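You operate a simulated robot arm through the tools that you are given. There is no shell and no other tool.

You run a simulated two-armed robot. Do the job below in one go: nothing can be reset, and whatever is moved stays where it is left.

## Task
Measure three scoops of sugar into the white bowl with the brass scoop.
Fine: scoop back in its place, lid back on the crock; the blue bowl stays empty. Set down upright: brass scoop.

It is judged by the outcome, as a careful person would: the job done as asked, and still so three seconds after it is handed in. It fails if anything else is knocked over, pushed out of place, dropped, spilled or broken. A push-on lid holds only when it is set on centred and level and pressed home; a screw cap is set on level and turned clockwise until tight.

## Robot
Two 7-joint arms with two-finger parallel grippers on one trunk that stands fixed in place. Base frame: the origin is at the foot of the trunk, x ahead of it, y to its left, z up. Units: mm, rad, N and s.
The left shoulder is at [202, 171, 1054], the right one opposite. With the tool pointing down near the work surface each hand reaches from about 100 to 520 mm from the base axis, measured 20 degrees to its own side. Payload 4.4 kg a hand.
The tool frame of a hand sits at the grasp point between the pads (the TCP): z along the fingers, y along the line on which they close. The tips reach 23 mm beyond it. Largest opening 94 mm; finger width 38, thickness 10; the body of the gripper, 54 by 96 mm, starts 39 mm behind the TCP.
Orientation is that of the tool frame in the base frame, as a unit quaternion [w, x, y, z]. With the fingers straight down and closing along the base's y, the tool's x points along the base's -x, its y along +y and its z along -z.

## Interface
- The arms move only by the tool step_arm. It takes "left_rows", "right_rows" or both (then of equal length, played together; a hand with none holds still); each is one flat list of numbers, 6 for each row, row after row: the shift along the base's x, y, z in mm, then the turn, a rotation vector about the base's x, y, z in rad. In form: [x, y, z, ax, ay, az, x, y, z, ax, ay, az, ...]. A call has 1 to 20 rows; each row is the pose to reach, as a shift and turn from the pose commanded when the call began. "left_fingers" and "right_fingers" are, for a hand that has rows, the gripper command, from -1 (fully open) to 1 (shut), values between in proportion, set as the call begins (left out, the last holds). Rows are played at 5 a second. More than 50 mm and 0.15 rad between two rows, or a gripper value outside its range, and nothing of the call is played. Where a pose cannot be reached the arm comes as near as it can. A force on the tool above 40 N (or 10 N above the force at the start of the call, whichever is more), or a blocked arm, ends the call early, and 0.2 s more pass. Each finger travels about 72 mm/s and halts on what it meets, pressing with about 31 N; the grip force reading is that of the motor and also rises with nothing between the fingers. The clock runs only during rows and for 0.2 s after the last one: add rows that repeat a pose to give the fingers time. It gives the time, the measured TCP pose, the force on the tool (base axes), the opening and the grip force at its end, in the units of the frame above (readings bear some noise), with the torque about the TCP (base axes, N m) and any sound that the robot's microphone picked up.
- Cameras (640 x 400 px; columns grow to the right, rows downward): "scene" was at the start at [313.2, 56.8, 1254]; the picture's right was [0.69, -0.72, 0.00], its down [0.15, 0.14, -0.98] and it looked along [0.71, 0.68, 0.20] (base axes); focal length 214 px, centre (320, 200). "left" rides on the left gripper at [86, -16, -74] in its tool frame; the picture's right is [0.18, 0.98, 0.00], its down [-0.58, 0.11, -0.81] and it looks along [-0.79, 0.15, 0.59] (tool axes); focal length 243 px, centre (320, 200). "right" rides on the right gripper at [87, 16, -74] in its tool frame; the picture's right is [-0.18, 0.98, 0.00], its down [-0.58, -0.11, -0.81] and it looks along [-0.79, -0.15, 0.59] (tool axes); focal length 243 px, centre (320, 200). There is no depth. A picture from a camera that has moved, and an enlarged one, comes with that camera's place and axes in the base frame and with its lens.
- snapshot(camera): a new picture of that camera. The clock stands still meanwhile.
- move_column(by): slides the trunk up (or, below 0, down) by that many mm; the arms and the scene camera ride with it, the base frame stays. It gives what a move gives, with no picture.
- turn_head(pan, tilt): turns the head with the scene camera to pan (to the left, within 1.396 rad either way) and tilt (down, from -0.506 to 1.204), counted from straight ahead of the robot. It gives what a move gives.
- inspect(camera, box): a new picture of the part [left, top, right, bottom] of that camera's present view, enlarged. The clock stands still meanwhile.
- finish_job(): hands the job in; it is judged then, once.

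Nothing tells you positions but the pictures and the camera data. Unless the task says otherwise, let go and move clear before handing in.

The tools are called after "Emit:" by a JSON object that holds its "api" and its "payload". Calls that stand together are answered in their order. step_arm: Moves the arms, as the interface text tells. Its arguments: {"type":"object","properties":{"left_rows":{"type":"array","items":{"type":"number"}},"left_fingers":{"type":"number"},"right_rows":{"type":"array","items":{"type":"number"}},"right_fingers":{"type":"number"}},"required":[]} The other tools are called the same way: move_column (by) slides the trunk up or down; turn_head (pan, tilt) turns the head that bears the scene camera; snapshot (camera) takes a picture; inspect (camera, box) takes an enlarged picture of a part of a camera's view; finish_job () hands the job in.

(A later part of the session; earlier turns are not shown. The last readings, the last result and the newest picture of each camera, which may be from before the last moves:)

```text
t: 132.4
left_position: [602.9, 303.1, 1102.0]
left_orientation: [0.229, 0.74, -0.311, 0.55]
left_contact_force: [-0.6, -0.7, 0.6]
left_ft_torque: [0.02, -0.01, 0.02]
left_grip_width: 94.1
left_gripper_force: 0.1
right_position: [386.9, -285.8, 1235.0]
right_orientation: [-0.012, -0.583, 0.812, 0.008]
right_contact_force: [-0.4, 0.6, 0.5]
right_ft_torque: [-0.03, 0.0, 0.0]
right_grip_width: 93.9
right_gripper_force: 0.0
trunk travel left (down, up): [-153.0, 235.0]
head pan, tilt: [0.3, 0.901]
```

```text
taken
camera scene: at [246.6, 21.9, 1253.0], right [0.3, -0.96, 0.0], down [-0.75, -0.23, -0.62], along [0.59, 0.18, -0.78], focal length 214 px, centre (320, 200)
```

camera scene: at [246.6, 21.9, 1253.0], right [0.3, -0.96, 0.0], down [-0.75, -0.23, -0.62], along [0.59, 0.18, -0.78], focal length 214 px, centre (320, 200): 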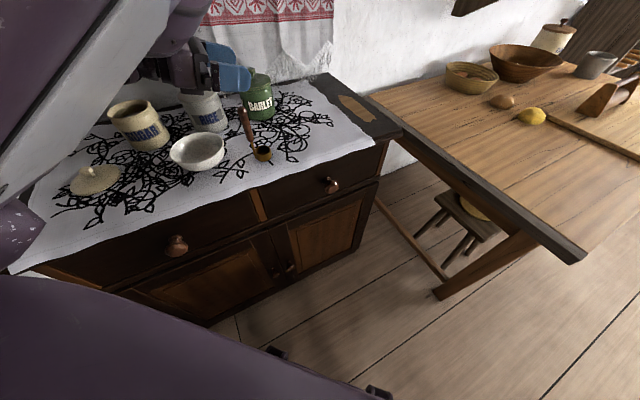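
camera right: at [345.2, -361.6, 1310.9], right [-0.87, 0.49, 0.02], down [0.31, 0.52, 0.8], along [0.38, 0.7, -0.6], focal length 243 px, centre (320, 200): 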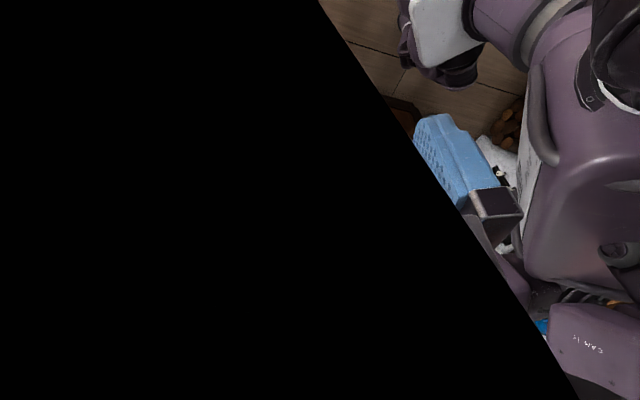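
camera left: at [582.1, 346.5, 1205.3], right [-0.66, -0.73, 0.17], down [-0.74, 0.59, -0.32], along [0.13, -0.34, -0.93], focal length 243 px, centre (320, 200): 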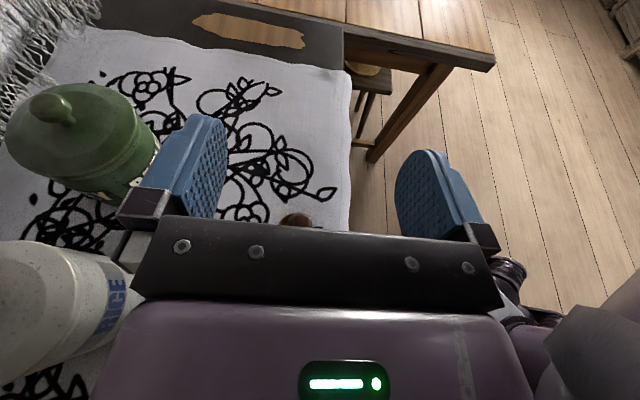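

Exact tracking above the handle. I'll shift a few millimetres to centre on it and descend in stages, checking reach each time.

Emit:
{"api": "step_arm", "payload": {"left_rows": [1.5, 0.5, -15, 0, 0, 0, 3, 1, -30, 0, 0, 0]}}

Emit:
{"api": "inspect", "payload": {"camera": "scene", "box": [150, 30, 310, 170]}}

```text
t: 133.0
left_position: [608.6, 303.8, 1069.9]
left_orientation: [0.229, 0.741, -0.311, 0.55]
left_contact_force: [-0.2, -0.6, 0.5]
left_ft_torque: [0.01, -0.03, 0.02]
left_grip_width: 94.2
left_gripper_force: 0.2
right_position: [387.9, -285.1, 1235.9]
right_orientation: [-0.011, -0.584, 0.812, 0.008]
right_contact_force: [0.6, 0.6, 0.6]
right_ft_torque: [-0.02, -0.01, 0.01]
right_grip_width: 94.1
right_gripper_force: 0.0
trunk travel left (down, up): [-153.0, 235.0]
head pan, tilt: [0.3, 0.901]
```

```text
2.86 times, centred on (230, 100) of scene
camera zoom: at [247.1, 21.8, 1252.9], right [0.3, -0.96, 0.0], down [-0.75, -0.23, -0.62], along [0.59, 0.18, -0.78], focal length 613 px, centre (577, 486)
```

zoom: 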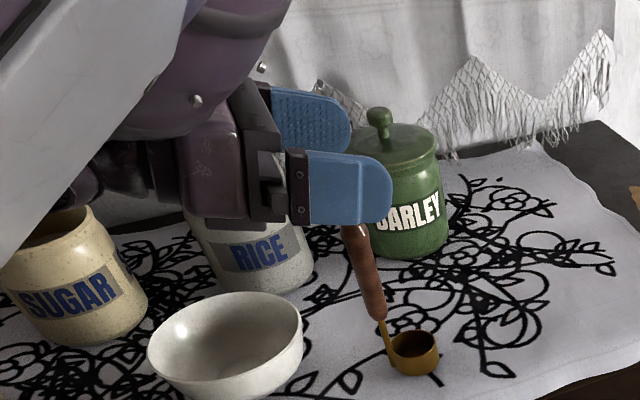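

No reach warning, and the handle is between the fingers. I'll go on down.

Emit:
{"api": "step_arm", "payload": {"left_rows": [0, 0, -15, 0, 0, 0, 0, 0, -30, 0, 0, 0]}}

Emit:
{"api": "inspect", "payload": {"camera": "scene", "box": [150, 30, 310, 170]}}

Emit:
{"api": "snapshot", "payload": {"camera": "left"}}

```text
t: 133.6
left_position: [605.2, 304.0, 1037.5]
left_orientation: [0.228, 0.741, -0.311, 0.55]
left_contact_force: [-0.2, 0.1, 0.4]
left_ft_torque: [0.0, -0.02, 0.03]
left_grip_width: 93.9
left_gripper_force: 0.1
right_position: [387.7, -284.3, 1236.1]
right_orientation: [-0.011, -0.584, 0.812, 0.008]
right_contact_force: [0.6, 1.1, 0.0]
right_ft_torque: [0.02, -0.01, 0.0]
right_grip_width: 93.8
right_gripper_force: 0.2
trunk travel left (down, up): [-153.0, 235.0]
head pan, tilt: [0.3, 0.901]
```

```text
2.86 times, centred on (230, 100) of scene
camera zoom: at [247.0, 21.8, 1252.9], right [0.3, -0.96, 0.0], down [-0.75, -0.23, -0.62], along [0.59, 0.18, -0.78], focal length 613 px, centre (577, 486)
```

zoom: 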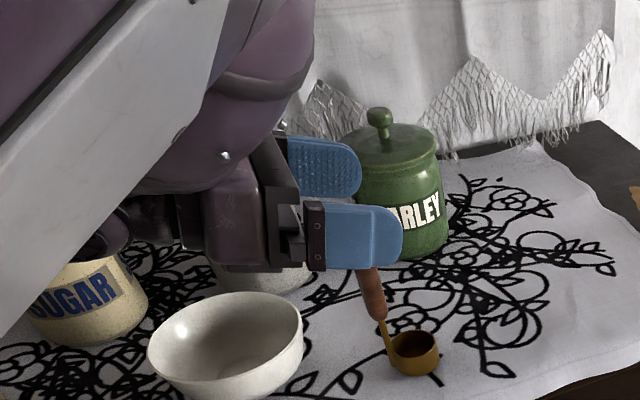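

```text
taken
camera left: at [585.3, 348.4, 1143.0], right [-0.66, -0.73, 0.17], down [-0.74, 0.59, -0.32], along [0.13, -0.34, -0.93], focal length 243 px, centre (320, 200)
```

left: 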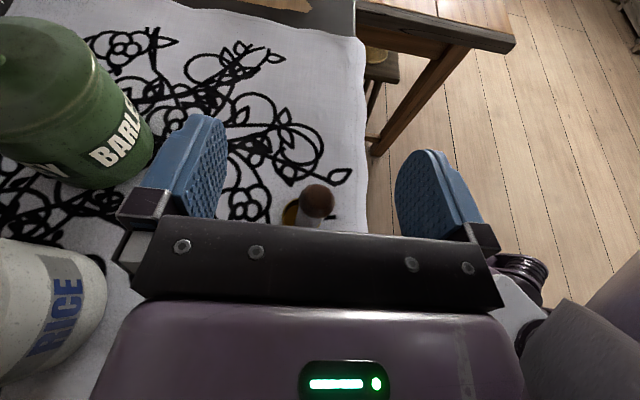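

The handle top is almost exactly at the grasp point. I'll go down the last stretch to grip height.

Emit:
{"api": "step_arm", "payload": {"left_rows": [0, 0, -12, 0, 0, 0, 0, 0, -24, 0, 0, 0, 0, 0, -36, 0, 0, 0]}}

Emit:
{"api": "snapshot", "payload": {"camera": "left"}}

Emit:
{"api": "inspect", "payload": {"camera": "scene", "box": [150, 30, 310, 170]}}

```text
t: 134.4
left_position: [607.1, 303.6, 1003.4]
left_orientation: [0.228, 0.741, -0.31, 0.55]
left_contact_force: [0.1, 0.4, -0.4]
left_ft_torque: [-0.01, -0.01, 0.01]
left_grip_width: 94.2
left_gripper_force: 0.3
right_position: [387.9, -285.1, 1236.6]
right_orientation: [-0.01, -0.584, 0.812, 0.008]
right_contact_force: [0.0, 0.0, -0.1]
right_ft_torque: [0.0, 0.01, 0.0]
right_grip_width: 93.9
right_gripper_force: 0.0
trunk travel left (down, up): [-153.0, 235.0]
head pan, tilt: [0.3, 0.901]
```

```text
taken
camera left: at [585.8, 348.4, 1107.5], right [-0.66, -0.73, 0.17], down [-0.74, 0.59, -0.32], along [0.13, -0.34, -0.93], focal length 243 px, centre (320, 200)
```

left: 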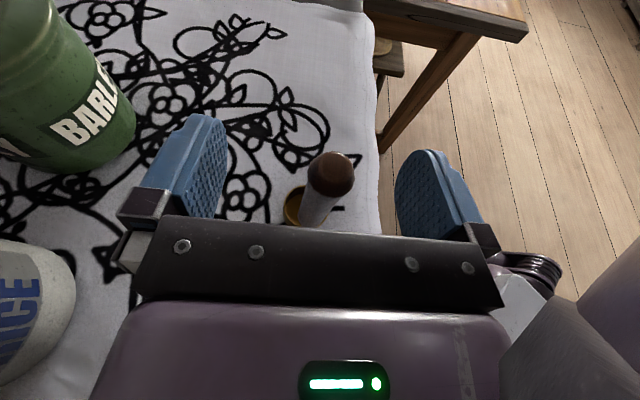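

```text
2.86 times, centred on (230, 100) of scene
camera zoom: at [247.2, 21.9, 1252.8], right [0.3, -0.96, 0.0], down [-0.75, -0.23, -0.62], along [0.59, 0.18, -0.78], focal length 613 px, centre (577, 486)
```

zoom: 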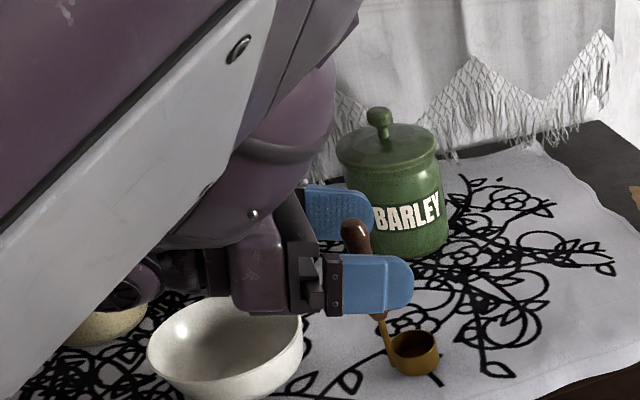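

The handle is squarely between the fingers. I'll close the gripper on it.

Emit:
{"api": "step_arm", "payload": {"left_rows": [0, 0, 0, 0, 0, 0, 0, 0, 0, 0, 0, 0, 0, 0, 0, 0, 0, 0, 0, 0, 0, 0, 0, 0], "left_fingers": 1}}

Emit:
{"api": "snapshot", "payload": {"camera": "left"}}

Emit:
{"api": "inspect", "payload": {"camera": "scene", "box": [150, 30, 310, 170]}}

```text
t: 135.4
left_position: [607.2, 304.6, 1004.0]
left_orientation: [0.229, 0.741, -0.311, 0.55]
left_contact_force: [-0.9, 1.1, 0.5]
left_ft_torque: [0.02, 0.06, 0.02]
left_grip_width: 16.4
left_gripper_force: 31.1
right_position: [386.6, -283.8, 1236.3]
right_orientation: [-0.011, -0.584, 0.812, 0.008]
right_contact_force: [0.3, 0.0, 0.6]
right_ft_torque: [-0.01, 0.0, 0.0]
right_grip_width: 94.0
right_gripper_force: 0.0
trunk travel left (down, up): [-153.0, 235.0]
head pan, tilt: [0.3, 0.901]
```

```text
taken
camera left: at [585.3, 348.3, 1108.0], right [-0.66, -0.73, 0.17], down [-0.74, 0.59, -0.32], along [0.13, -0.34, -0.93], focal length 243 px, centre (320, 200)
```

left: 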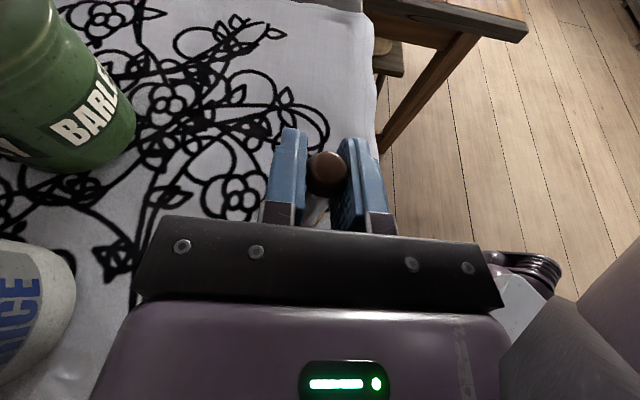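

```text
2.86 times, centred on (230, 100) of scene
camera zoom: at [246.8, 21.8, 1253.0], right [0.3, -0.96, 0.0], down [-0.75, -0.23, -0.62], along [0.59, 0.18, -0.78], focal length 613 px, centre (577, 486)
```

zoom: 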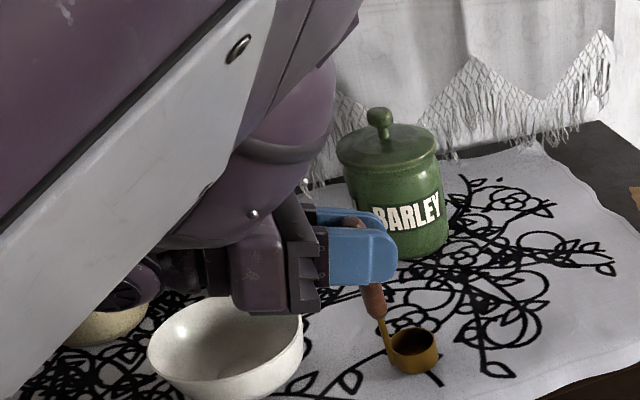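

The scoop is gripped firmly (16 mm) without moving. I'll lift it straight up slowly and check that it hangs upright.

Emit:
{"api": "step_arm", "payload": {"left_rows": [0, 0, 8, 0, 0, 0, 0, 0, 20, 0, 0, 0, 0, 0, 40, 0, 0, 0, 0, 0, 60, 0, 0, 0, 0, 0, 80, 0, 0, 0, 0, 0, 100, 0, 0, 0, 0, 0, 125, 0, 0, 0]}}

Emit:
{"api": "inspect", "payload": {"camera": "scene", "box": [150, 0, 310, 140]}}

Emit:
{"api": "snapshot", "payload": {"camera": "left"}}

```text
t: 137.0
left_position: [606.0, 303.3, 1131.0]
left_orientation: [0.228, 0.741, -0.31, 0.551]
left_contact_force: [-0.8, -0.5, -0.5]
left_ft_torque: [0.01, 0.01, 0.0]
left_grip_width: 16.7
left_gripper_force: 30.3
right_position: [385.5, -285.7, 1236.4]
right_orientation: [-0.009, -0.583, 0.812, 0.006]
right_contact_force: [-1.1, -0.3, -0.1]
right_ft_torque: [-0.01, -0.01, 0.01]
right_grip_width: 93.8
right_gripper_force: 0.1
trunk travel left (down, up): [-153.0, 235.0]
head pan, tilt: [0.3, 0.901]
```

```text
2.86 times, centred on (230, 70) of scene
camera zoom: at [246.1, 21.6, 1253.3], right [0.3, -0.96, 0.0], down [-0.75, -0.23, -0.62], along [0.59, 0.18, -0.78], focal length 613 px, centre (577, 571)
```

zoom: 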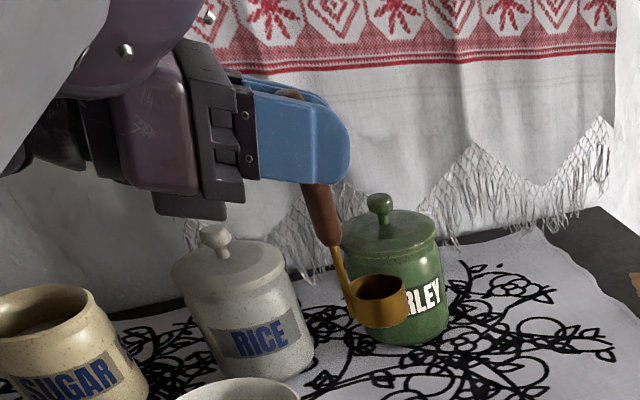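

```text
taken
camera left: at [584.6, 347.5, 1234.3], right [-0.66, -0.73, 0.17], down [-0.74, 0.59, -0.32], along [0.13, -0.34, -0.93], focal length 243 px, centre (320, 200)
```

left: 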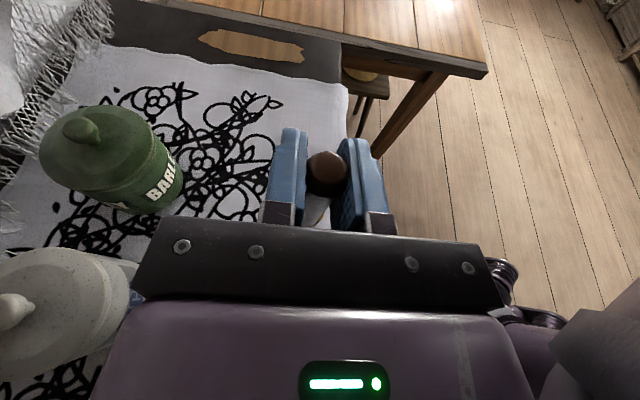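

The scoop hangs upright and level. I'll carry it over to above the sugar crock, turning the hand to heading −30° on the way.

Emit:
{"api": "step_arm", "payload": {"left_rows": [-5, 40, 0, 0, 0, 0.033, -10, 80, 0, 0, 0, 0.065, -14, 120, 0, 0, 0, 0.098, -19, 160, 0, 0, 0, 0.131, -24, 200, 0, 0, 0, 0.164, -29, 240, 0, 0, 0, 0.196, -33, 280, 0, 0, 0, 0.229, -38, 320, 0, 0, 0, 0.262]}}

Emit:
{"api": "snapshot", "payload": {"camera": "scene"}}

Emit:
{"api": "snapshot", "payload": {"camera": "left"}}

```text
t: 138.8
left_position: [569.2, 625.5, 1126.4]
left_orientation: [0.155, 0.775, -0.211, 0.575]
left_contact_force: [-0.4, 0.1, -0.9]
left_ft_torque: [0.0, 0.03, 0.0]
left_grip_width: 16.5
left_gripper_force: 30.9
right_position: [386.9, -283.3, 1235.9]
right_orientation: [-0.011, -0.584, 0.812, 0.008]
right_contact_force: [-0.1, -0.3, -0.3]
right_ft_torque: [-0.01, 0.03, -0.03]
right_grip_width: 94.1
right_gripper_force: 0.0
trunk travel left (down, up): [-153.0, 235.0]
head pan, tilt: [0.3, 0.901]
```

```text
taken
camera scene: at [246.8, 22.5, 1253.0], right [0.3, -0.96, 0.0], down [-0.75, -0.23, -0.62], along [0.59, 0.18, -0.78], focal length 214 px, centre (320, 200)
```

scene: 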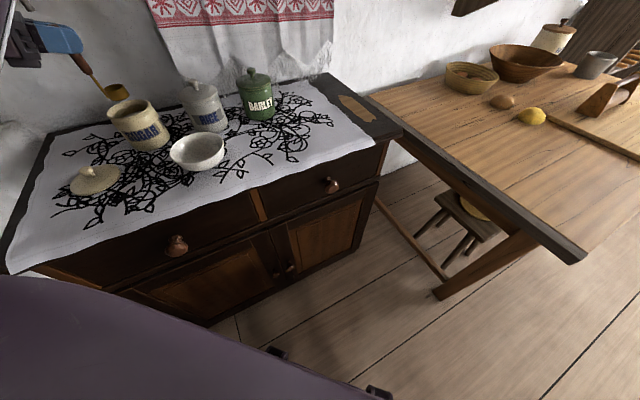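

```text
taken
camera left: at [536.9, 662.5, 1230.2], right [-0.45, -0.88, 0.17], down [-0.87, 0.38, -0.32], along [0.22, -0.3, -0.93], focal length 243 px, centre (320, 200)
```

left: 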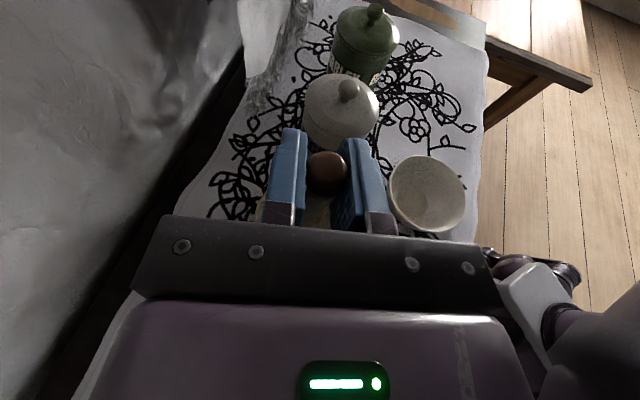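

The scoop is above the crock. I'll turn the head a bit left to view the dip.

Emit:
{"api": "turn_head", "payload": {"pan": 0.6, "tilt": 0.8}}

Emit:
{"api": "inspect", "payload": {"camera": "scene", "box": [140, 20, 340, 180]}}

```text
t: 139.6
left_position: [570.6, 624.4, 1126.0]
left_orientation: [0.155, 0.775, -0.212, 0.575]
left_contact_force: [-0.7, -0.4, -1.3]
left_ft_torque: [0.02, 0.01, -0.01]
left_grip_width: 16.7
left_gripper_force: 31.1
right_position: [387.5, -284.2, 1236.9]
right_orientation: [-0.01, -0.583, 0.812, 0.007]
right_contact_force: [-0.5, 0.1, 0.0]
right_ft_torque: [0.0, -0.01, -0.03]
right_grip_width: 93.9
right_gripper_force: 0.0
trunk travel left (down, up): [-153.0, 235.0]
head pan, tilt: [0.6, 0.799]
```

```text
2.50 times, centred on (240, 100) of scene
camera zoom: at [241.4, 45.1, 1260.8], right [0.56, -0.83, 0.0], down [-0.59, -0.4, -0.7], along [0.58, 0.39, -0.72], focal length 536 px, centre (520, 450)
```

zoom: 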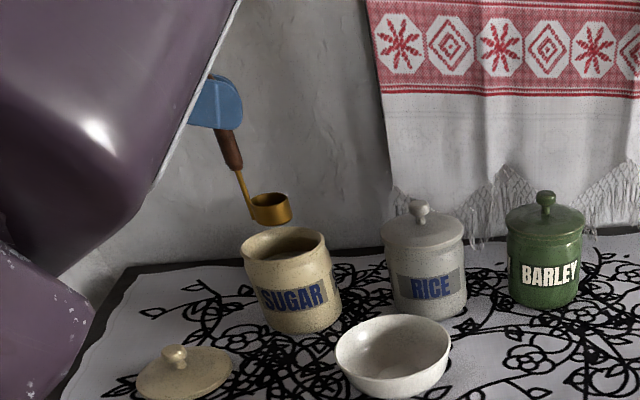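

The cup is centred over the crock's mouth. I'll lower it slowly toward the sugar, watching the force.

Emit:
{"api": "step_arm", "payload": {"left_rows": [0, 0, -15, 0, 0, 0, 0, 0, -30, 0, 0, 0, 0, 0, -45, 0, 0, 0, 0, 0, -58, 0, 0, 0]}}

Emit:
{"api": "inspect", "payload": {"camera": "scene", "box": [160, 40, 300, 160]}}

```text
t: 140.6
left_position: [569.3, 623.7, 1067.9]
left_orientation: [0.155, 0.775, -0.211, 0.575]
left_contact_force: [-0.1, -0.5, -0.9]
left_ft_torque: [0.04, 0.0, 0.03]
left_grip_width: 16.4
left_gripper_force: 30.9
right_position: [387.2, -283.9, 1236.8]
right_orientation: [-0.011, -0.584, 0.812, 0.008]
right_contact_force: [0.5, 0.6, 0.3]
right_ft_torque: [-0.01, 0.01, 0.03]
right_grip_width: 94.0
right_gripper_force: 0.0
trunk travel left (down, up): [-153.0, 235.0]
head pan, tilt: [0.6, 0.799]
```

```text
3.33 times, centred on (230, 100) of scene
camera zoom: at [241.6, 45.2, 1260.8], right [0.56, -0.83, 0.0], down [-0.59, -0.41, -0.7], along [0.58, 0.39, -0.72], focal length 715 px, centre (620, 533)
```

zoom: 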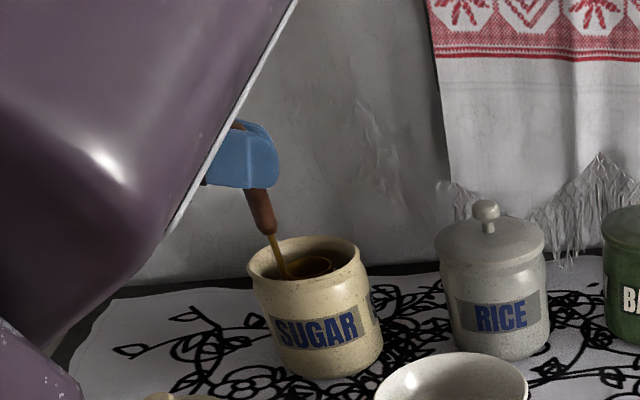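

The cup is inside the crock mouth, near the sugar surface. I'll lower it further in small steps.

Emit:
{"api": "step_arm", "payload": {"left_rows": [0, 0, -8, 0, 0, 0, 0, 0, -16, 0, 0, 0, 0, 0, -24, 0, 0, 0]}}

Emit:
{"api": "inspect", "payload": {"camera": "scene", "box": [180, 60, 270, 140]}}

```text
t: 141.4
left_position: [570.0, 624.2, 1046.2]
left_orientation: [0.155, 0.775, -0.211, 0.575]
left_contact_force: [-0.4, 0.3, -0.8]
left_ft_torque: [-0.01, 0.01, 0.02]
left_grip_width: 17.0
left_gripper_force: 31.2
right_position: [386.3, -284.3, 1236.0]
right_orientation: [-0.011, -0.584, 0.812, 0.007]
right_contact_force: [0.2, 0.1, -0.9]
right_ft_torque: [0.02, 0.01, 0.02]
right_grip_width: 93.9
right_gripper_force: 0.0
trunk travel left (down, up): [-153.0, 235.0]
head pan, tilt: [0.6, 0.799]
```

```text
5.00 times, centred on (225, 100) of scene
camera zoom: at [241.5, 45.3, 1260.8], right [0.56, -0.83, 0.0], down [-0.59, -0.41, -0.7], along [0.58, 0.39, -0.72], focal length 1072 px, centre (795, 700)
```

zoom: 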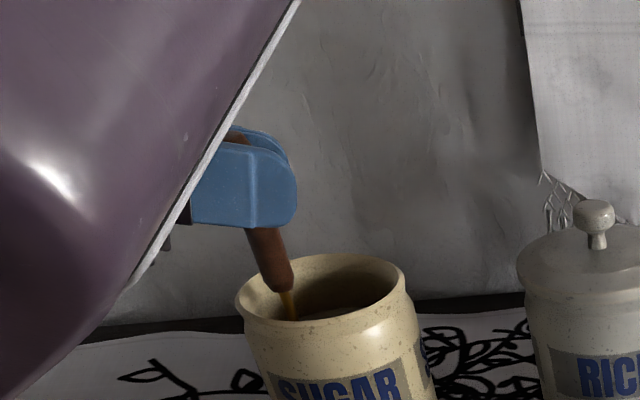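

No resistance yet. I'll go a bit deeper so that the cup's rim passes well below the surface.

Emit:
{"api": "step_arm", "payload": {"left_rows": [0, 0, -6, 0, 0, 0, 0, 0, -12, 0, 0, 0, 0, 0, -18, 0, 0, 0, 0, 0, -18, 0, 0, 0]}}

Emit:
{"api": "inspect", "payload": {"camera": "scene", "box": [180, 60, 270, 140]}}

```text
t: 142.4
left_position: [569.6, 623.7, 1030.0]
left_orientation: [0.155, 0.775, -0.212, 0.576]
left_contact_force: [0.1, -0.7, -1.3]
left_ft_torque: [0.02, 0.01, 0.04]
left_grip_width: 16.8
left_gripper_force: 31.0
right_position: [386.9, -286.0, 1235.3]
right_orientation: [-0.011, -0.583, 0.812, 0.007]
right_contact_force: [-0.1, 0.6, 0.0]
right_ft_torque: [-0.01, 0.01, 0.04]
right_grip_width: 93.9
right_gripper_force: 0.1
trunk travel left (down, up): [-153.0, 235.0]
head pan, tilt: [0.6, 0.799]
```

```text
5.00 times, centred on (225, 100) of scene
camera zoom: at [241.2, 45.0, 1260.9], right [0.56, -0.83, 0.0], down [-0.59, -0.4, -0.7], along [0.58, 0.39, -0.72], focal length 1072 px, centre (795, 700)
```

zoom: 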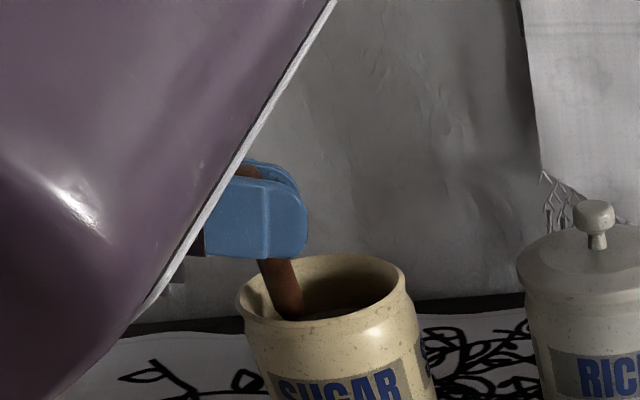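

The cup should now be under the sugar. I'll raise it slowly and look into it.

Emit:
{"api": "step_arm", "payload": {"left_rows": [0, 0, 8, 0, 0, 0, 0, 0, 18, 0, 0, 0, 0, 0, 30, 0, 0, 0, 0, 0, 45, 0, 0, 0, 0, 0, 62, 0, 0, 0, 0, 0, 80, 0, 0, 0, 0, 0, 100, 0, 0, 0]}}

Emit:
{"api": "inspect", "payload": {"camera": "scene", "box": [180, 40, 270, 140]}}

```text
t: 144.0
left_position: [569.4, 623.6, 1129.5]
left_orientation: [0.155, 0.775, -0.212, 0.575]
left_contact_force: [-0.3, 0.1, -0.9]
left_ft_torque: [0.02, 0.02, -0.03]
left_grip_width: 16.4
left_gripper_force: 31.1
right_position: [387.4, -286.3, 1235.5]
right_orientation: [-0.01, -0.584, 0.812, 0.007]
right_contact_force: [-0.5, -0.7, 0.0]
right_ft_torque: [-0.01, 0.0, 0.03]
right_grip_width: 93.8
right_gripper_force: 0.1
trunk travel left (down, up): [-153.0, 235.0]
head pan, tilt: [0.6, 0.799]
```

```text
4.00 times, centred on (225, 90) of scene
camera zoom: at [240.8, 44.7, 1261.1], right [0.56, -0.83, 0.0], down [-0.59, -0.4, -0.7], along [0.58, 0.39, -0.72], focal length 858 px, centre (700, 640)
```

zoom: 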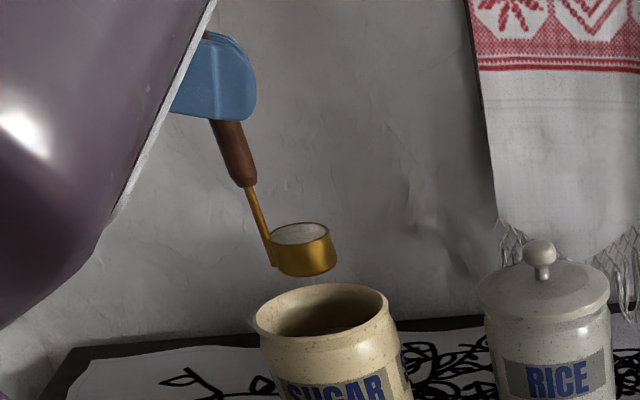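

The scoop came up full and level. I'll turn the head back out of the way and carry it upright to above the white bowl.

Emit:
{"api": "turn_head", "payload": {"pan": 0.3, "tilt": 0.9}}

Emit:
{"api": "step_arm", "payload": {"left_rows": [-5, -25, 0, 0, 0, 0.022, -10, -50, 0, 0, 0, 0.044, -15, -76, 0, 0, 0, 0.066, -20, -102, 0, 0, 0, 0.088, -25, -128, 0, 0, 0, 0.11, -30, -154, 0, 0, 0, 0.132, -35, -180, 0, 0, 0, 0.154, -39, -203, 0, 0, 0, 0.175]}}

Emit:
{"api": "snapshot", "payload": {"camera": "scene"}}

```text
t: 144.8
left_position: [571.0, 622.5, 1129.0]
left_orientation: [0.156, 0.774, -0.213, 0.575]
left_contact_force: [-0.5, -0.9, -0.9]
left_ft_torque: [0.01, 0.04, -0.01]
left_grip_width: 16.6
left_gripper_force: 31.3
right_position: [387.3, -283.8, 1235.7]
right_orientation: [-0.011, -0.583, 0.812, 0.008]
right_contact_force: [0.1, 0.0, -0.4]
right_ft_torque: [-0.02, 0.02, 0.01]
right_grip_width: 93.9
right_gripper_force: 0.1
trunk travel left (down, up): [-153.0, 235.0]
head pan, tilt: [0.3, 0.901]
```

```text
t: 146.6
left_position: [531.0, 419.5, 1129.9]
left_orientation: [0.104, 0.79, -0.143, 0.587]
left_contact_force: [-0.1, -0.3, -1.7]
left_ft_torque: [0.0, -0.02, -0.02]
left_grip_width: 16.5
left_gripper_force: 30.6
right_position: [387.1, -284.9, 1236.1]
right_orientation: [-0.01, -0.583, 0.812, 0.009]
right_contact_force: [0.2, 0.3, -0.2]
right_ft_torque: [0.05, -0.01, 0.01]
right_grip_width: 94.2
right_gripper_force: 0.0
trunk travel left (down, up): [-153.0, 235.0]
head pan, tilt: [0.3, 0.901]
```

```text
taken
camera scene: at [246.8, 21.4, 1253.0], right [0.3, -0.96, 0.0], down [-0.75, -0.23, -0.62], along [0.59, 0.18, -0.78], focal length 214 px, centre (320, 200)
```

scene: 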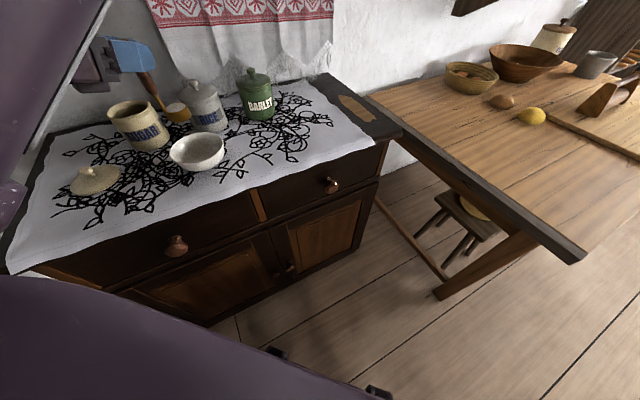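

The cup is right above the bowl's centre. Now I'll start tipping it by rolling the hand, shifting the hand so the cup stays over the bowl; first to 60°.

Emit:
{"api": "step_arm", "payload": {"left_rows": [4.2, 12.2, -8, -0.1175, 0.0428, 0.0387, 7.8, 24.3, -16, -0.235, 0.0855, 0.0774, 10.9, 36.3, -24, -0.3525, 0.1283, 0.116, 13.3, 47.7, -32, -0.47, 0.1711, 0.1547, 15, 58.5, -38, -0.5875, 0.2139, 0.1934, 16, 68.5, -44, -0.705, 0.2566, 0.2321, 16.2, 77.5, -50, -0.8225, 0.2994, 0.2708, 15.7, 85.2, -56, -0.94, 0.3422, 0.3094]}}

Emit:
{"api": "inspect", "payload": {"camera": "scene", "box": [60, 20, 280, 200]}}

```text
t: 148.4
left_position: [546.4, 506.9, 1073.0]
left_orientation: [0.381, 0.755, 0.276, 0.458]
left_contact_force: [0.1, -0.7, -1.2]
left_ft_torque: [0.11, -0.01, -0.01]
left_grip_width: 16.4
left_gripper_force: 31.4
right_position: [387.4, -283.7, 1236.4]
right_orientation: [-0.011, -0.584, 0.812, 0.007]
right_contact_force: [-0.3, 0.2, 0.7]
right_ft_torque: [-0.01, 0.01, 0.03]
right_grip_width: 94.2
right_gripper_force: 0.1
trunk travel left (down, up): [-153.0, 235.0]
head pan, tilt: [0.3, 0.901]
```

```text
2.22 times, centred on (170, 110) of scene
camera zoom: at [246.9, 22.0, 1253.0], right [0.3, -0.96, 0.0], down [-0.75, -0.23, -0.62], along [0.59, 0.18, -0.78], focal length 477 px, centre (653, 400)
```

zoom: 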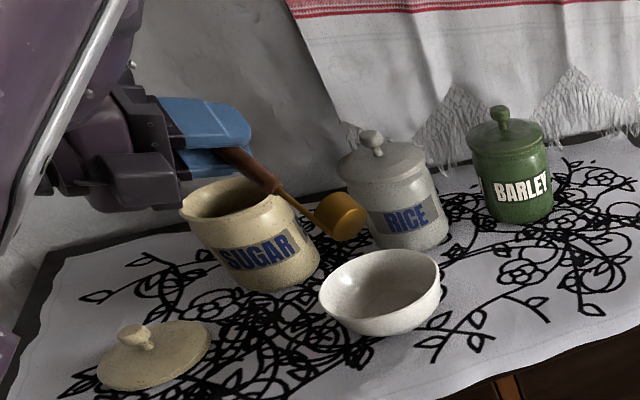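

Tracking is exact with the cup right over the bowl. I'll complete the tip to about 127° and hold.

Emit:
{"api": "step_arm", "payload": {"left_rows": [-1.2, 6.6, -6, -0.1175, 0.0428, 0.0387, -3.1, 11.7, -12, -0.235, 0.0855, 0.0774, -5.7, 15.4, -18, -0.3525, 0.1283, 0.116, -9, 17.3, -24, -0.47, 0.1711, 0.1547, -12.8, 17.9, -32, -0.5875, 0.2139, 0.1934, -17.2, 16.8, -40, -0.705, 0.2566, 0.2321, -21.9, 14.1, -50, -0.8225, 0.2994, 0.2708, -27.1, 9.9, -62, -0.94, 0.3422, 0.3094, -32.4, 4.2, -72, -1.0575, 0.385, 0.3481, -32.4, 4.2, -72, -1.0575, 0.385, 0.3481, -32.4, 4.2, -72, -1.0575, 0.385, 0.3481, -32.4, 4.2, -72, -1.0575, 0.385, 0.3481]}}

Emit:
{"api": "inspect", "payload": {"camera": "scene", "box": [60, 20, 280, 200]}}

```text
t: 151.0
left_position: [512.0, 510.8, 1000.4]
left_orientation: [0.569, 0.476, 0.649, 0.171]
left_contact_force: [-0.6, -0.7, -1.1]
left_ft_torque: [0.07, 0.01, 0.01]
left_grip_width: 16.6
left_gripper_force: 30.4
right_position: [387.4, -284.0, 1236.3]
right_orientation: [-0.011, -0.584, 0.812, 0.007]
right_contact_force: [-0.4, 0.2, -0.7]
right_ft_torque: [-0.04, 0.01, 0.02]
right_grip_width: 94.2
right_gripper_force: 0.2
trunk travel left (down, up): [-153.0, 235.0]
head pan, tilt: [0.3, 0.901]
```

```text
2.22 times, centred on (170, 110) of scene
camera zoom: at [246.9, 21.8, 1253.0], right [0.3, -0.96, 0.0], down [-0.75, -0.23, -0.62], along [0.59, 0.18, -0.78], focal length 477 px, centre (653, 400)
```

zoom: 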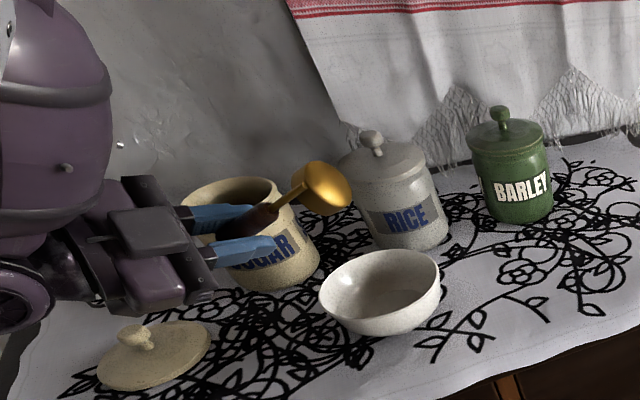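

The cup is inverted over the bowl. I'll look into the bowl and around it.

Emit:
{"api": "inspect", "payload": {"camera": "scene", "box": [155, 90, 235, 180]}}

Emit:
{"api": "snapshot", "payload": {"camera": "left"}}

```text
4.44 times, centred on (195, 135) of scene
camera zoom: at [246.9, 21.8, 1253.0], right [0.3, -0.96, 0.0], down [-0.75, -0.23, -0.62], along [0.59, 0.18, -0.78], focal length 953 px, centre (876, 489)
```

zoom: 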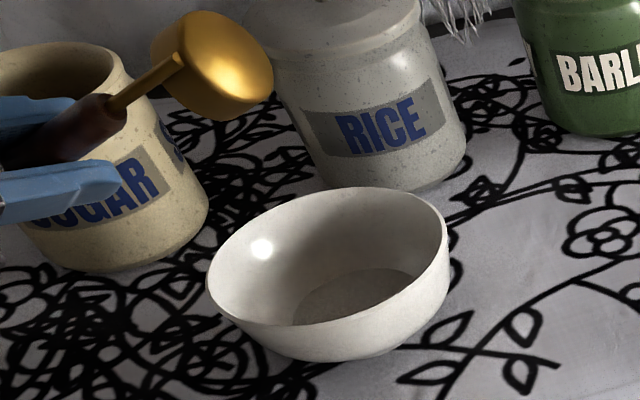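

```text
taken
camera left: at [446.5, 596.7, 960.8], right [0.44, 0.63, 0.64], down [-0.74, -0.16, 0.66], along [0.52, -0.76, 0.4], focal length 243 px, centre (320, 200)
```

left: 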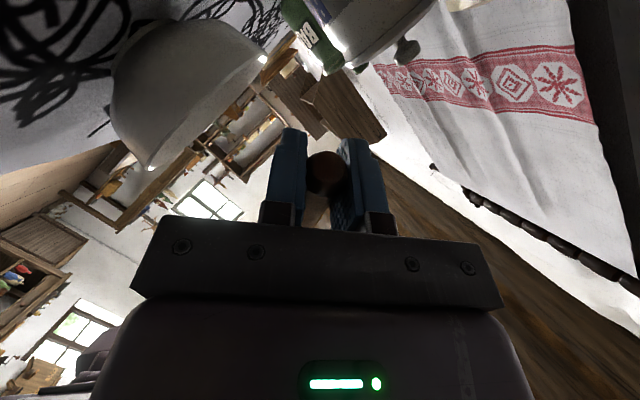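

The bowl now holds a bed of sugar and I see no spill on the cloth. I'll roll the scoop upright again while rising.

Emit:
{"api": "step_arm", "payload": {"left_rows": [0, 0, 8, 0.1175, -0.0428, -0.0387, 0, 0, 16, 0.235, -0.0855, -0.0774, 0, 0, 24, 0.3525, -0.1283, -0.116, 0, 0, 32, 0.47, -0.1711, -0.1547, 0, 0, 40, 0.5875, -0.2139, -0.1934, 0, 0, 48, 0.705, -0.2566, -0.2321, 0, 0, 56, 0.8225, -0.2994, -0.2708, 0, 0, 64, 0.94, -0.3422, -0.3094, 0, 0, 72, 1.0575, -0.385, -0.3481, 0, 0, 80, 1.175, -0.4277, -0.3868, 0, 0, 88, 1.2925, -0.4705, -0.4255, 0, 0, 96, 1.41, -0.5133, -0.4642, 0, 0, 104, 1.5275, -0.5561, -0.5028, 0, 0, 112, 1.645, -0.5988, -0.5415, 0, 0, 120, 1.7625, -0.6416, -0.5802, 0, 0, 128, 1.88, -0.6844, -0.6189, 0, 0, 130, 1.9975, -0.7271, -0.6576]}}

Emit:
{"api": "inspect", "payload": {"camera": "scene", "box": [60, 20, 280, 200]}}

```text
t: 154.6
left_position: [513.9, 510.5, 1129.7]
left_orientation: [0.103, 0.791, -0.143, 0.586]
left_contact_force: [0.5, 0.6, -1.7]
left_ft_torque: [0.01, 0.01, 0.02]
left_grip_width: 16.4
left_gripper_force: 31.0
right_position: [387.6, -284.6, 1236.3]
right_orientation: [-0.01, -0.583, 0.812, 0.007]
right_contact_force: [-1.1, 0.6, 0.0]
right_ft_torque: [-0.01, 0.01, 0.03]
right_grip_width: 94.1
right_gripper_force: 0.1
trunk travel left (down, up): [-153.0, 235.0]
head pan, tilt: [0.3, 0.901]
```

```text
2.22 times, centred on (170, 110) of scene
camera zoom: at [247.0, 21.9, 1252.9], right [0.3, -0.96, 0.0], down [-0.75, -0.23, -0.62], along [0.59, 0.18, -0.78], focal length 477 px, centre (653, 400)
```

zoom: 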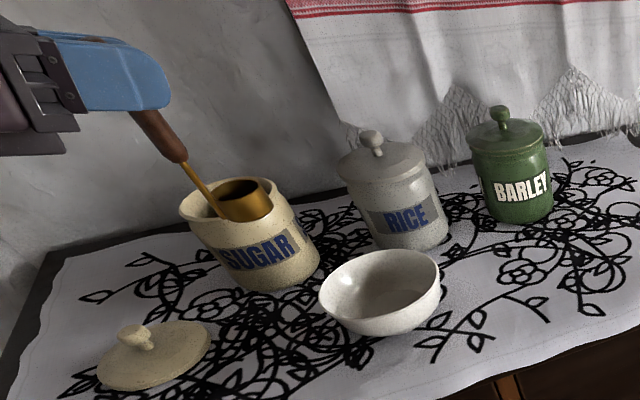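

The scoop is upright and empty. I'll go back over the crock for the second scoop.

Emit:
{"api": "step_arm", "payload": {"left_rows": [14, 28.4, 0, 0, 0, -0.044, 28, 56.8, 0, 0, 0, -0.0875, 42, 85.2, 0, 0, 0, -0.131, 55.7, 113.6, 0, 0, 0, -0.175]}}

Emit:
{"api": "inspect", "payload": {"camera": "scene", "box": [60, 20, 240, 170]}}

```text
t: 155.6
left_position: [570.5, 624.6, 1131.1]
left_orientation: [0.155, 0.775, -0.212, 0.575]
left_contact_force: [0.0, 1.2, -1.3]
left_ft_torque: [-0.02, 0.01, 0.01]
left_grip_width: 16.5
left_gripper_force: 31.3
right_position: [386.9, -283.5, 1236.3]
right_orientation: [-0.011, -0.584, 0.812, 0.008]
right_contact_force: [-0.4, 0.8, -0.6]
right_ft_torque: [0.02, -0.01, 0.03]
right_grip_width: 94.0
right_gripper_force: 0.0
trunk travel left (down, up): [-153.0, 235.0]
head pan, tilt: [0.3, 0.901]
```

```text
2.67 times, centred on (150, 95) of scene
camera zoom: at [247.0, 22.3, 1252.9], right [0.3, -0.96, 0.0], down [-0.75, -0.23, -0.62], along [0.59, 0.18, -0.78], focal length 572 px, centre (773, 480)
```

zoom: 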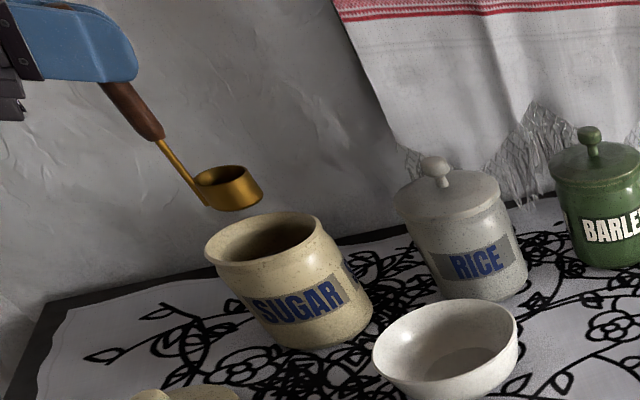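

The cup is over the crock again. I'll dip a bit deeper this time since the level has dropped.

Emit:
{"api": "step_arm", "payload": {"left_rows": [0, 0, -15, 0, 0, 0, 0, 0, -30, 0, 0, 0, 0, 0, -45, 0, 0, 0, 0, 0, -60, 0, 0, 0, 0, 0, -72, 0, 0, 0, 0, 0, -84, 0, 0, 0, 0, 0, -94, 0, 0, 0, 0, 0, -102, 0, 0, 0, 0, 0, -108, 0, 0, 0, 0, 0, -108, 0, 0, 0]}}

Emit:
{"api": "inspect", "payload": {"camera": "scene", "box": [60, 20, 240, 170]}}

```text
t: 157.8
left_position: [569.3, 624.0, 1022.7]
left_orientation: [0.155, 0.775, -0.212, 0.575]
left_contact_force: [-0.9, -0.3, -0.9]
left_ft_torque: [0.04, 0.02, 0.02]
left_grip_width: 16.7
left_gripper_force: 30.7
right_position: [386.2, -285.2, 1235.3]
right_orientation: [-0.01, -0.584, 0.812, 0.007]
right_contact_force: [-0.1, 0.3, -0.3]
right_ft_torque: [0.03, -0.01, 0.05]
right_grip_width: 94.0
right_gripper_force: 0.1
trunk travel left (down, up): [-153.0, 235.0]
head pan, tilt: [0.3, 0.901]
```

```text
2.67 times, centred on (150, 95) of scene
camera zoom: at [246.8, 21.8, 1253.0], right [0.3, -0.96, 0.0], down [-0.75, -0.23, -0.62], along [0.59, 0.18, -0.78], focal length 572 px, centre (773, 480)
```

zoom: 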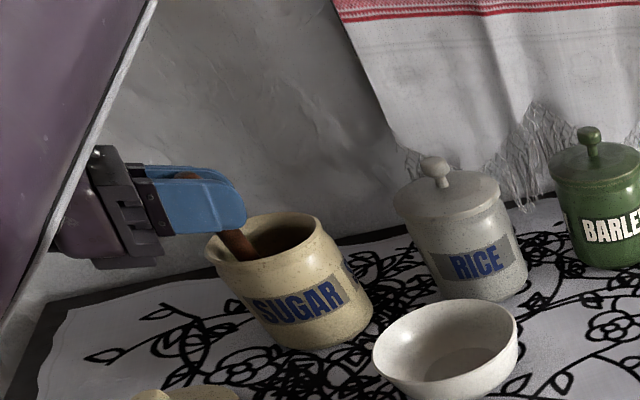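

The cup is deep in the sugar. I'll raise it and check that it is full.

Emit:
{"api": "step_arm", "payload": {"left_rows": [0, 0, 8, 0, 0, 0, 0, 0, 18, 0, 0, 0, 0, 0, 30, 0, 0, 0, 0, 0, 45, 0, 0, 0, 0, 0, 62, 0, 0, 0, 0, 0, 80, 0, 0, 0, 0, 0, 98, 0, 0, 0, 0, 0, 108, 0, 0, 0]}}

Emit:
{"api": "inspect", "payload": {"camera": "scene", "box": [60, 20, 240, 170]}}

```text
t: 159.6
left_position: [570.0, 622.4, 1131.3]
left_orientation: [0.154, 0.775, -0.211, 0.575]
left_contact_force: [-0.6, 0.9, -0.7]
left_ft_torque: [-0.01, 0.0, 0.0]
left_grip_width: 16.8
left_gripper_force: 31.0
right_position: [387.0, -284.7, 1236.4]
right_orientation: [-0.011, -0.583, 0.812, 0.007]
right_contact_force: [1.0, 0.2, 0.2]
right_ft_torque: [0.01, -0.04, 0.01]
right_grip_width: 93.8
right_gripper_force: 0.1
trunk travel left (down, up): [-153.0, 235.0]
head pan, tilt: [0.3, 0.901]
```

```text
2.67 times, centred on (150, 95) of scene
camera zoom: at [246.8, 21.8, 1253.0], right [0.3, -0.96, 0.0], down [-0.75, -0.23, -0.62], along [0.59, 0.18, -0.78], focal length 572 px, centre (773, 480)
```

zoom: 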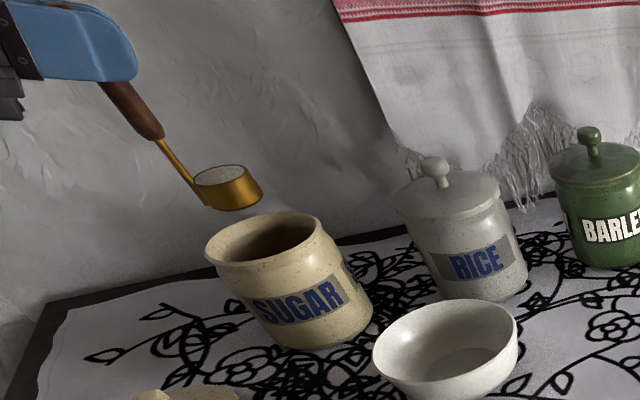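

The scoop is full and level again. I'll carry it upright to above the bowl as before.

Emit:
{"api": "step_arm", "payload": {"left_rows": [-5, -25, 0, 0, 0, 0.022, -10, -50, 0, 0, 0, 0.044, -15, -76, 0, 0, 0, 0.066, -20, -102, 0, 0, 0, 0.088, -25, -128, 0, 0, 0, 0.11, -30, -154, 0, 0, 0, 0.132, -35, -180, 0, 0, 0, 0.154, -39, -203, 0, 0, 0, 0.175]}}

Emit:
{"api": "inspect", "payload": {"camera": "scene", "box": [60, 20, 280, 200]}}

```text
t: 161.4
left_position: [529.7, 420.3, 1130.5]
left_orientation: [0.104, 0.791, -0.143, 0.586]
left_contact_force: [-0.7, -0.6, -0.7]
left_ft_torque: [-0.02, 0.06, 0.01]
left_grip_width: 16.4
left_gripper_force: 31.1
right_position: [387.2, -284.6, 1235.3]
right_orientation: [-0.01, -0.583, 0.812, 0.007]
right_contact_force: [0.3, 0.4, 0.5]
right_ft_torque: [0.02, 0.02, -0.04]
right_grip_width: 94.1
right_gripper_force: 0.0
trunk travel left (down, up): [-153.0, 235.0]
head pan, tilt: [0.3, 0.901]
```

```text
2.22 times, centred on (170, 110) of scene
camera zoom: at [246.7, 21.4, 1253.0], right [0.3, -0.96, 0.0], down [-0.75, -0.23, -0.62], along [0.59, 0.18, -0.78], focal length 477 px, centre (653, 400)
```

zoom: 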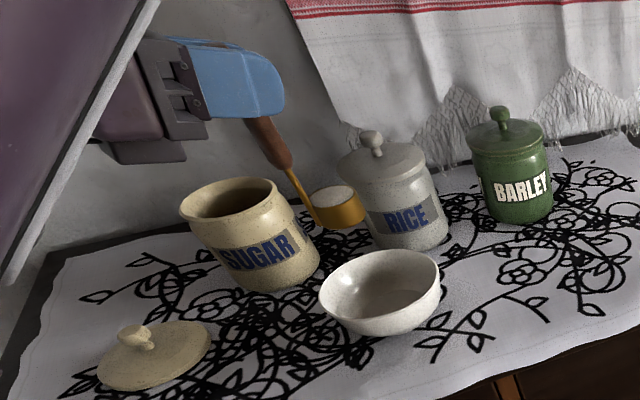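

The full cup is over the bowl. I'll tip it as before, in one smooth motion.

Emit:
{"api": "step_arm", "payload": {"left_rows": [4.2, 12.2, -8, -0.1175, 0.0428, 0.0387, 7.8, 24.3, -16, -0.235, 0.0855, 0.0774, 10.9, 36.3, -24, -0.3525, 0.1283, 0.116, 13.3, 47.7, -32, -0.47, 0.1711, 0.1547, 15, 58.5, -38, -0.5875, 0.2139, 0.1934, 16, 68.5, -44, -0.705, 0.2566, 0.2321, 16.2, 77.5, -50, -0.8225, 0.2994, 0.2708, 15.7, 85.2, -56, -0.94, 0.3422, 0.3094, 14.5, 91.8, -62, -1.0575, 0.385, 0.3481, 12.6, 96.9, -68, -1.175, 0.4277, 0.3868, 10, 100.6, -74, -1.2925, 0.4705, 0.4255, 6.7, 102.5, -80, -1.41, 0.5133, 0.4642, 2.9, 103.1, -88, -1.5275, 0.5561, 0.5028, -1.5, 102, -96, -1.645, 0.5988, 0.5415, -6.2, 99.3, -106, -1.7625, 0.6416, 0.5802, -11.4, 95.1, -118, -1.88, 0.6844, 0.6189, -16.7, 89.4, -128, -1.9975, 0.7271, 0.6576, -16.7, 89.4, -128, -1.9975, 0.7271, 0.6576, -16.7, 89.4, -128, -1.9975, 0.7271, 0.6576, -16.7, 89.4, -128, -1.9975, 0.7271, 0.6576]}}

Emit:
{"api": "inspect", "payload": {"camera": "scene", "box": [155, 90, 235, 180]}}

```text
t: 165.6
left_position: [512.2, 510.7, 1002.1]
left_orientation: [0.569, 0.476, 0.649, 0.17]
left_contact_force: [-0.2, -0.4, -1.5]
left_ft_torque: [0.07, 0.05, 0.01]
left_grip_width: 16.4
left_gripper_force: 30.8
right_position: [386.7, -283.8, 1236.6]
right_orientation: [-0.011, -0.583, 0.812, 0.008]
right_contact_force: [-0.1, 0.4, -0.4]
right_ft_torque: [-0.03, -0.02, 0.01]
right_grip_width: 94.0
right_gripper_force: 0.1
trunk travel left (down, up): [-153.0, 235.0]
head pan, tilt: [0.3, 0.901]
```

```text
4.44 times, centred on (195, 135) of scene
camera zoom: at [246.9, 21.8, 1253.0], right [0.3, -0.96, 0.0], down [-0.75, -0.23, -0.62], along [0.59, 0.18, -0.78], focal length 953 px, centre (876, 489)
```

zoom: 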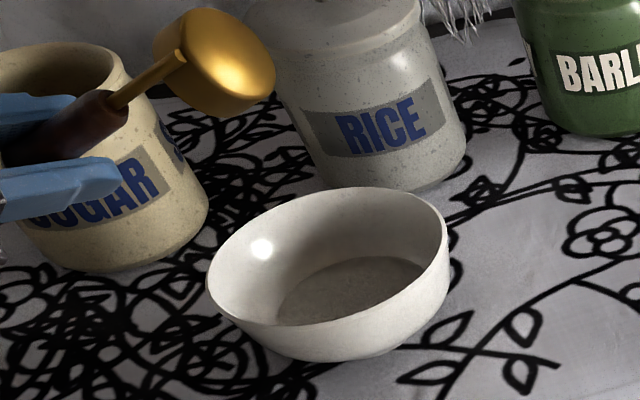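

The sugar bed in the bowl has grown and nothing was spilled. I'll roll upright and go back for the third scoop.

Emit:
{"api": "step_arm", "payload": {"left_rows": [0, 0, 8, 0.1175, -0.0428, -0.0387, 0, 0, 16, 0.235, -0.0855, -0.0774, 0, 0, 24, 0.3525, -0.1283, -0.116, 0, 0, 32, 0.47, -0.1711, -0.1547, 0, 0, 40, 0.5875, -0.2139, -0.1934, 0, 0, 48, 0.705, -0.2566, -0.2321, 0, 0, 56, 0.8225, -0.2994, -0.2708, 0, 0, 64, 0.94, -0.3422, -0.3094, 0, 0, 72, 1.0575, -0.385, -0.3481, 0, 0, 80, 1.175, -0.4277, -0.3868, 0, 0, 88, 1.2925, -0.4705, -0.4255, 0, 0, 96, 1.41, -0.5133, -0.4642, 0, 0, 104, 1.5275, -0.5561, -0.5028, 0, 0, 112, 1.645, -0.5988, -0.5415, 0, 0, 120, 1.7625, -0.6416, -0.5802, 0, 0, 126, 1.88, -0.6844, -0.6189, 0, 0, 128, 1.9975, -0.7271, -0.6576]}}

Emit:
{"api": "step_arm", "payload": {"left_rows": [14, 28.4, 0, 0, 0, -0.044, 28, 56.8, 0, 0, 0, -0.0875, 42, 85.2, 0, 0, 0, -0.131, 55.7, 113.6, 0, 0, 0, -0.175, 55.7, 113.6, 0, 0, 0, -0.175]}}

Emit:
{"api": "inspect", "payload": {"camera": "scene", "box": [60, 20, 240, 170]}}

```text
t: 169.2
left_position: [515.7, 510.5, 1130.6]
left_orientation: [0.104, 0.79, -0.144, 0.586]
left_contact_force: [-0.5, 0.1, -1.9]
left_ft_torque: [0.03, -0.01, 0.01]
left_grip_width: 16.8
left_gripper_force: 30.8
right_position: [387.1, -284.1, 1235.9]
right_orientation: [-0.011, -0.583, 0.812, 0.007]
right_contact_force: [-0.1, -0.5, 0.0]
right_ft_torque: [0.03, 0.0, -0.01]
right_grip_width: 93.9
right_gripper_force: 0.0
trunk travel left (down, up): [-153.0, 235.0]
head pan, tilt: [0.3, 0.901]
```

```text
t: 170.4
left_position: [567.5, 625.1, 1129.8]
left_orientation: [0.154, 0.775, -0.211, 0.575]
left_contact_force: [-0.1, 0.5, -0.7]
left_ft_torque: [-0.01, -0.03, 0.01]
left_grip_width: 16.6
left_gripper_force: 30.7
right_position: [386.1, -285.0, 1235.5]
right_orientation: [-0.01, -0.584, 0.812, 0.008]
right_contact_force: [0.7, 0.8, 0.2]
right_ft_torque: [-0.01, 0.0, -0.02]
right_grip_width: 94.0
right_gripper_force: 0.1
trunk travel left (down, up): [-153.0, 235.0]
head pan, tilt: [0.3, 0.901]
```

```text
2.67 times, centred on (150, 95) of scene
camera zoom: at [246.7, 21.6, 1253.1], right [0.3, -0.96, 0.0], down [-0.75, -0.23, -0.62], along [0.59, 0.18, -0.78], focal length 572 px, centre (773, 480)
```

zoom: 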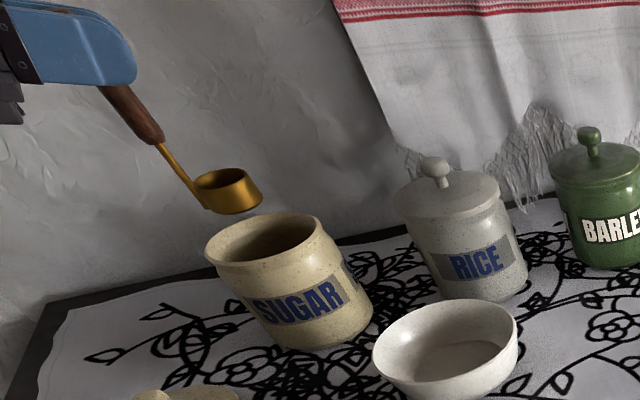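

Over the crock again. Third dip, slightly deeper.

Emit:
{"api": "step_arm", "payload": {"left_rows": [0, 0, -15, 0, 0, 0, 0, 0, -30, 0, 0, 0, 0, 0, -45, 0, 0, 0, 0, 0, -60, 0, 0, 0, 0, 0, -72, 0, 0, 0, 0, 0, -84, 0, 0, 0, 0, 0, -94, 0, 0, 0, 0, 0, -102, 0, 0, 0, 0, 0, -108, 0, 0, 0, 0, 0, -111, 0, 0, 0, 0, 0, -111, 0, 0, 0]}}

Emit:
{"api": "step_arm", "payload": {"left_rows": [0, 0, 8, 0, 0, 0, 0, 0, 18, 0, 0, 0, 0, 0, 30, 0, 0, 0, 0, 0, 45, 0, 0, 0, 0, 0, 62, 0, 0, 0, 0, 0, 80, 0, 0, 0, 0, 0, 98, 0, 0, 0, 0, 0, 111, 0, 0, 0]}}

Emit:
{"api": "inspect", "payload": {"camera": "scene", "box": [60, 20, 240, 170]}}

```text
t: 172.8
left_position: [568.4, 623.9, 1019.2]
left_orientation: [0.154, 0.775, -0.211, 0.575]
left_contact_force: [0.0, -0.8, -0.3]
left_ft_torque: [0.02, 0.01, 0.0]
left_grip_width: 16.6
left_gripper_force: 30.9
right_position: [386.4, -284.7, 1236.1]
right_orientation: [-0.01, -0.583, 0.812, 0.007]
right_contact_force: [1.0, -0.2, -0.2]
right_ft_torque: [0.0, 0.02, 0.01]
right_grip_width: 94.0
right_gripper_force: 0.0
trunk travel left (down, up): [-153.0, 235.0]
head pan, tilt: [0.3, 0.901]
```

```text
t: 174.6
left_position: [568.0, 623.3, 1131.6]
left_orientation: [0.154, 0.775, -0.212, 0.575]
left_contact_force: [0.5, -0.2, -0.4]
left_ft_torque: [0.01, 0.02, -0.04]
left_grip_width: 16.5
left_gripper_force: 31.0
right_position: [386.9, -285.0, 1236.2]
right_orientation: [-0.01, -0.584, 0.812, 0.008]
right_contact_force: [-0.1, -0.1, -0.9]
right_ft_torque: [0.01, 0.01, -0.03]
right_grip_width: 93.8
right_gripper_force: 0.1
trunk travel left (down, up): [-153.0, 235.0]
head pan, tilt: [0.3, 0.901]
```

```text
2.67 times, centred on (150, 95) of scene
camera zoom: at [246.7, 21.7, 1253.0], right [0.3, -0.96, 0.0], down [-0.75, -0.23, -0.62], along [0.59, 0.18, -0.78], focal length 572 px, centre (773, 480)
```

zoom: 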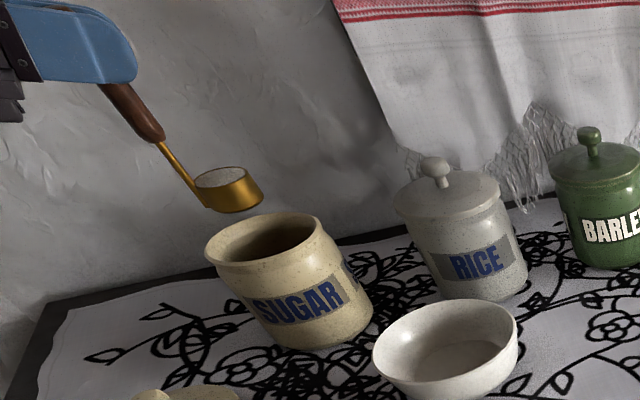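

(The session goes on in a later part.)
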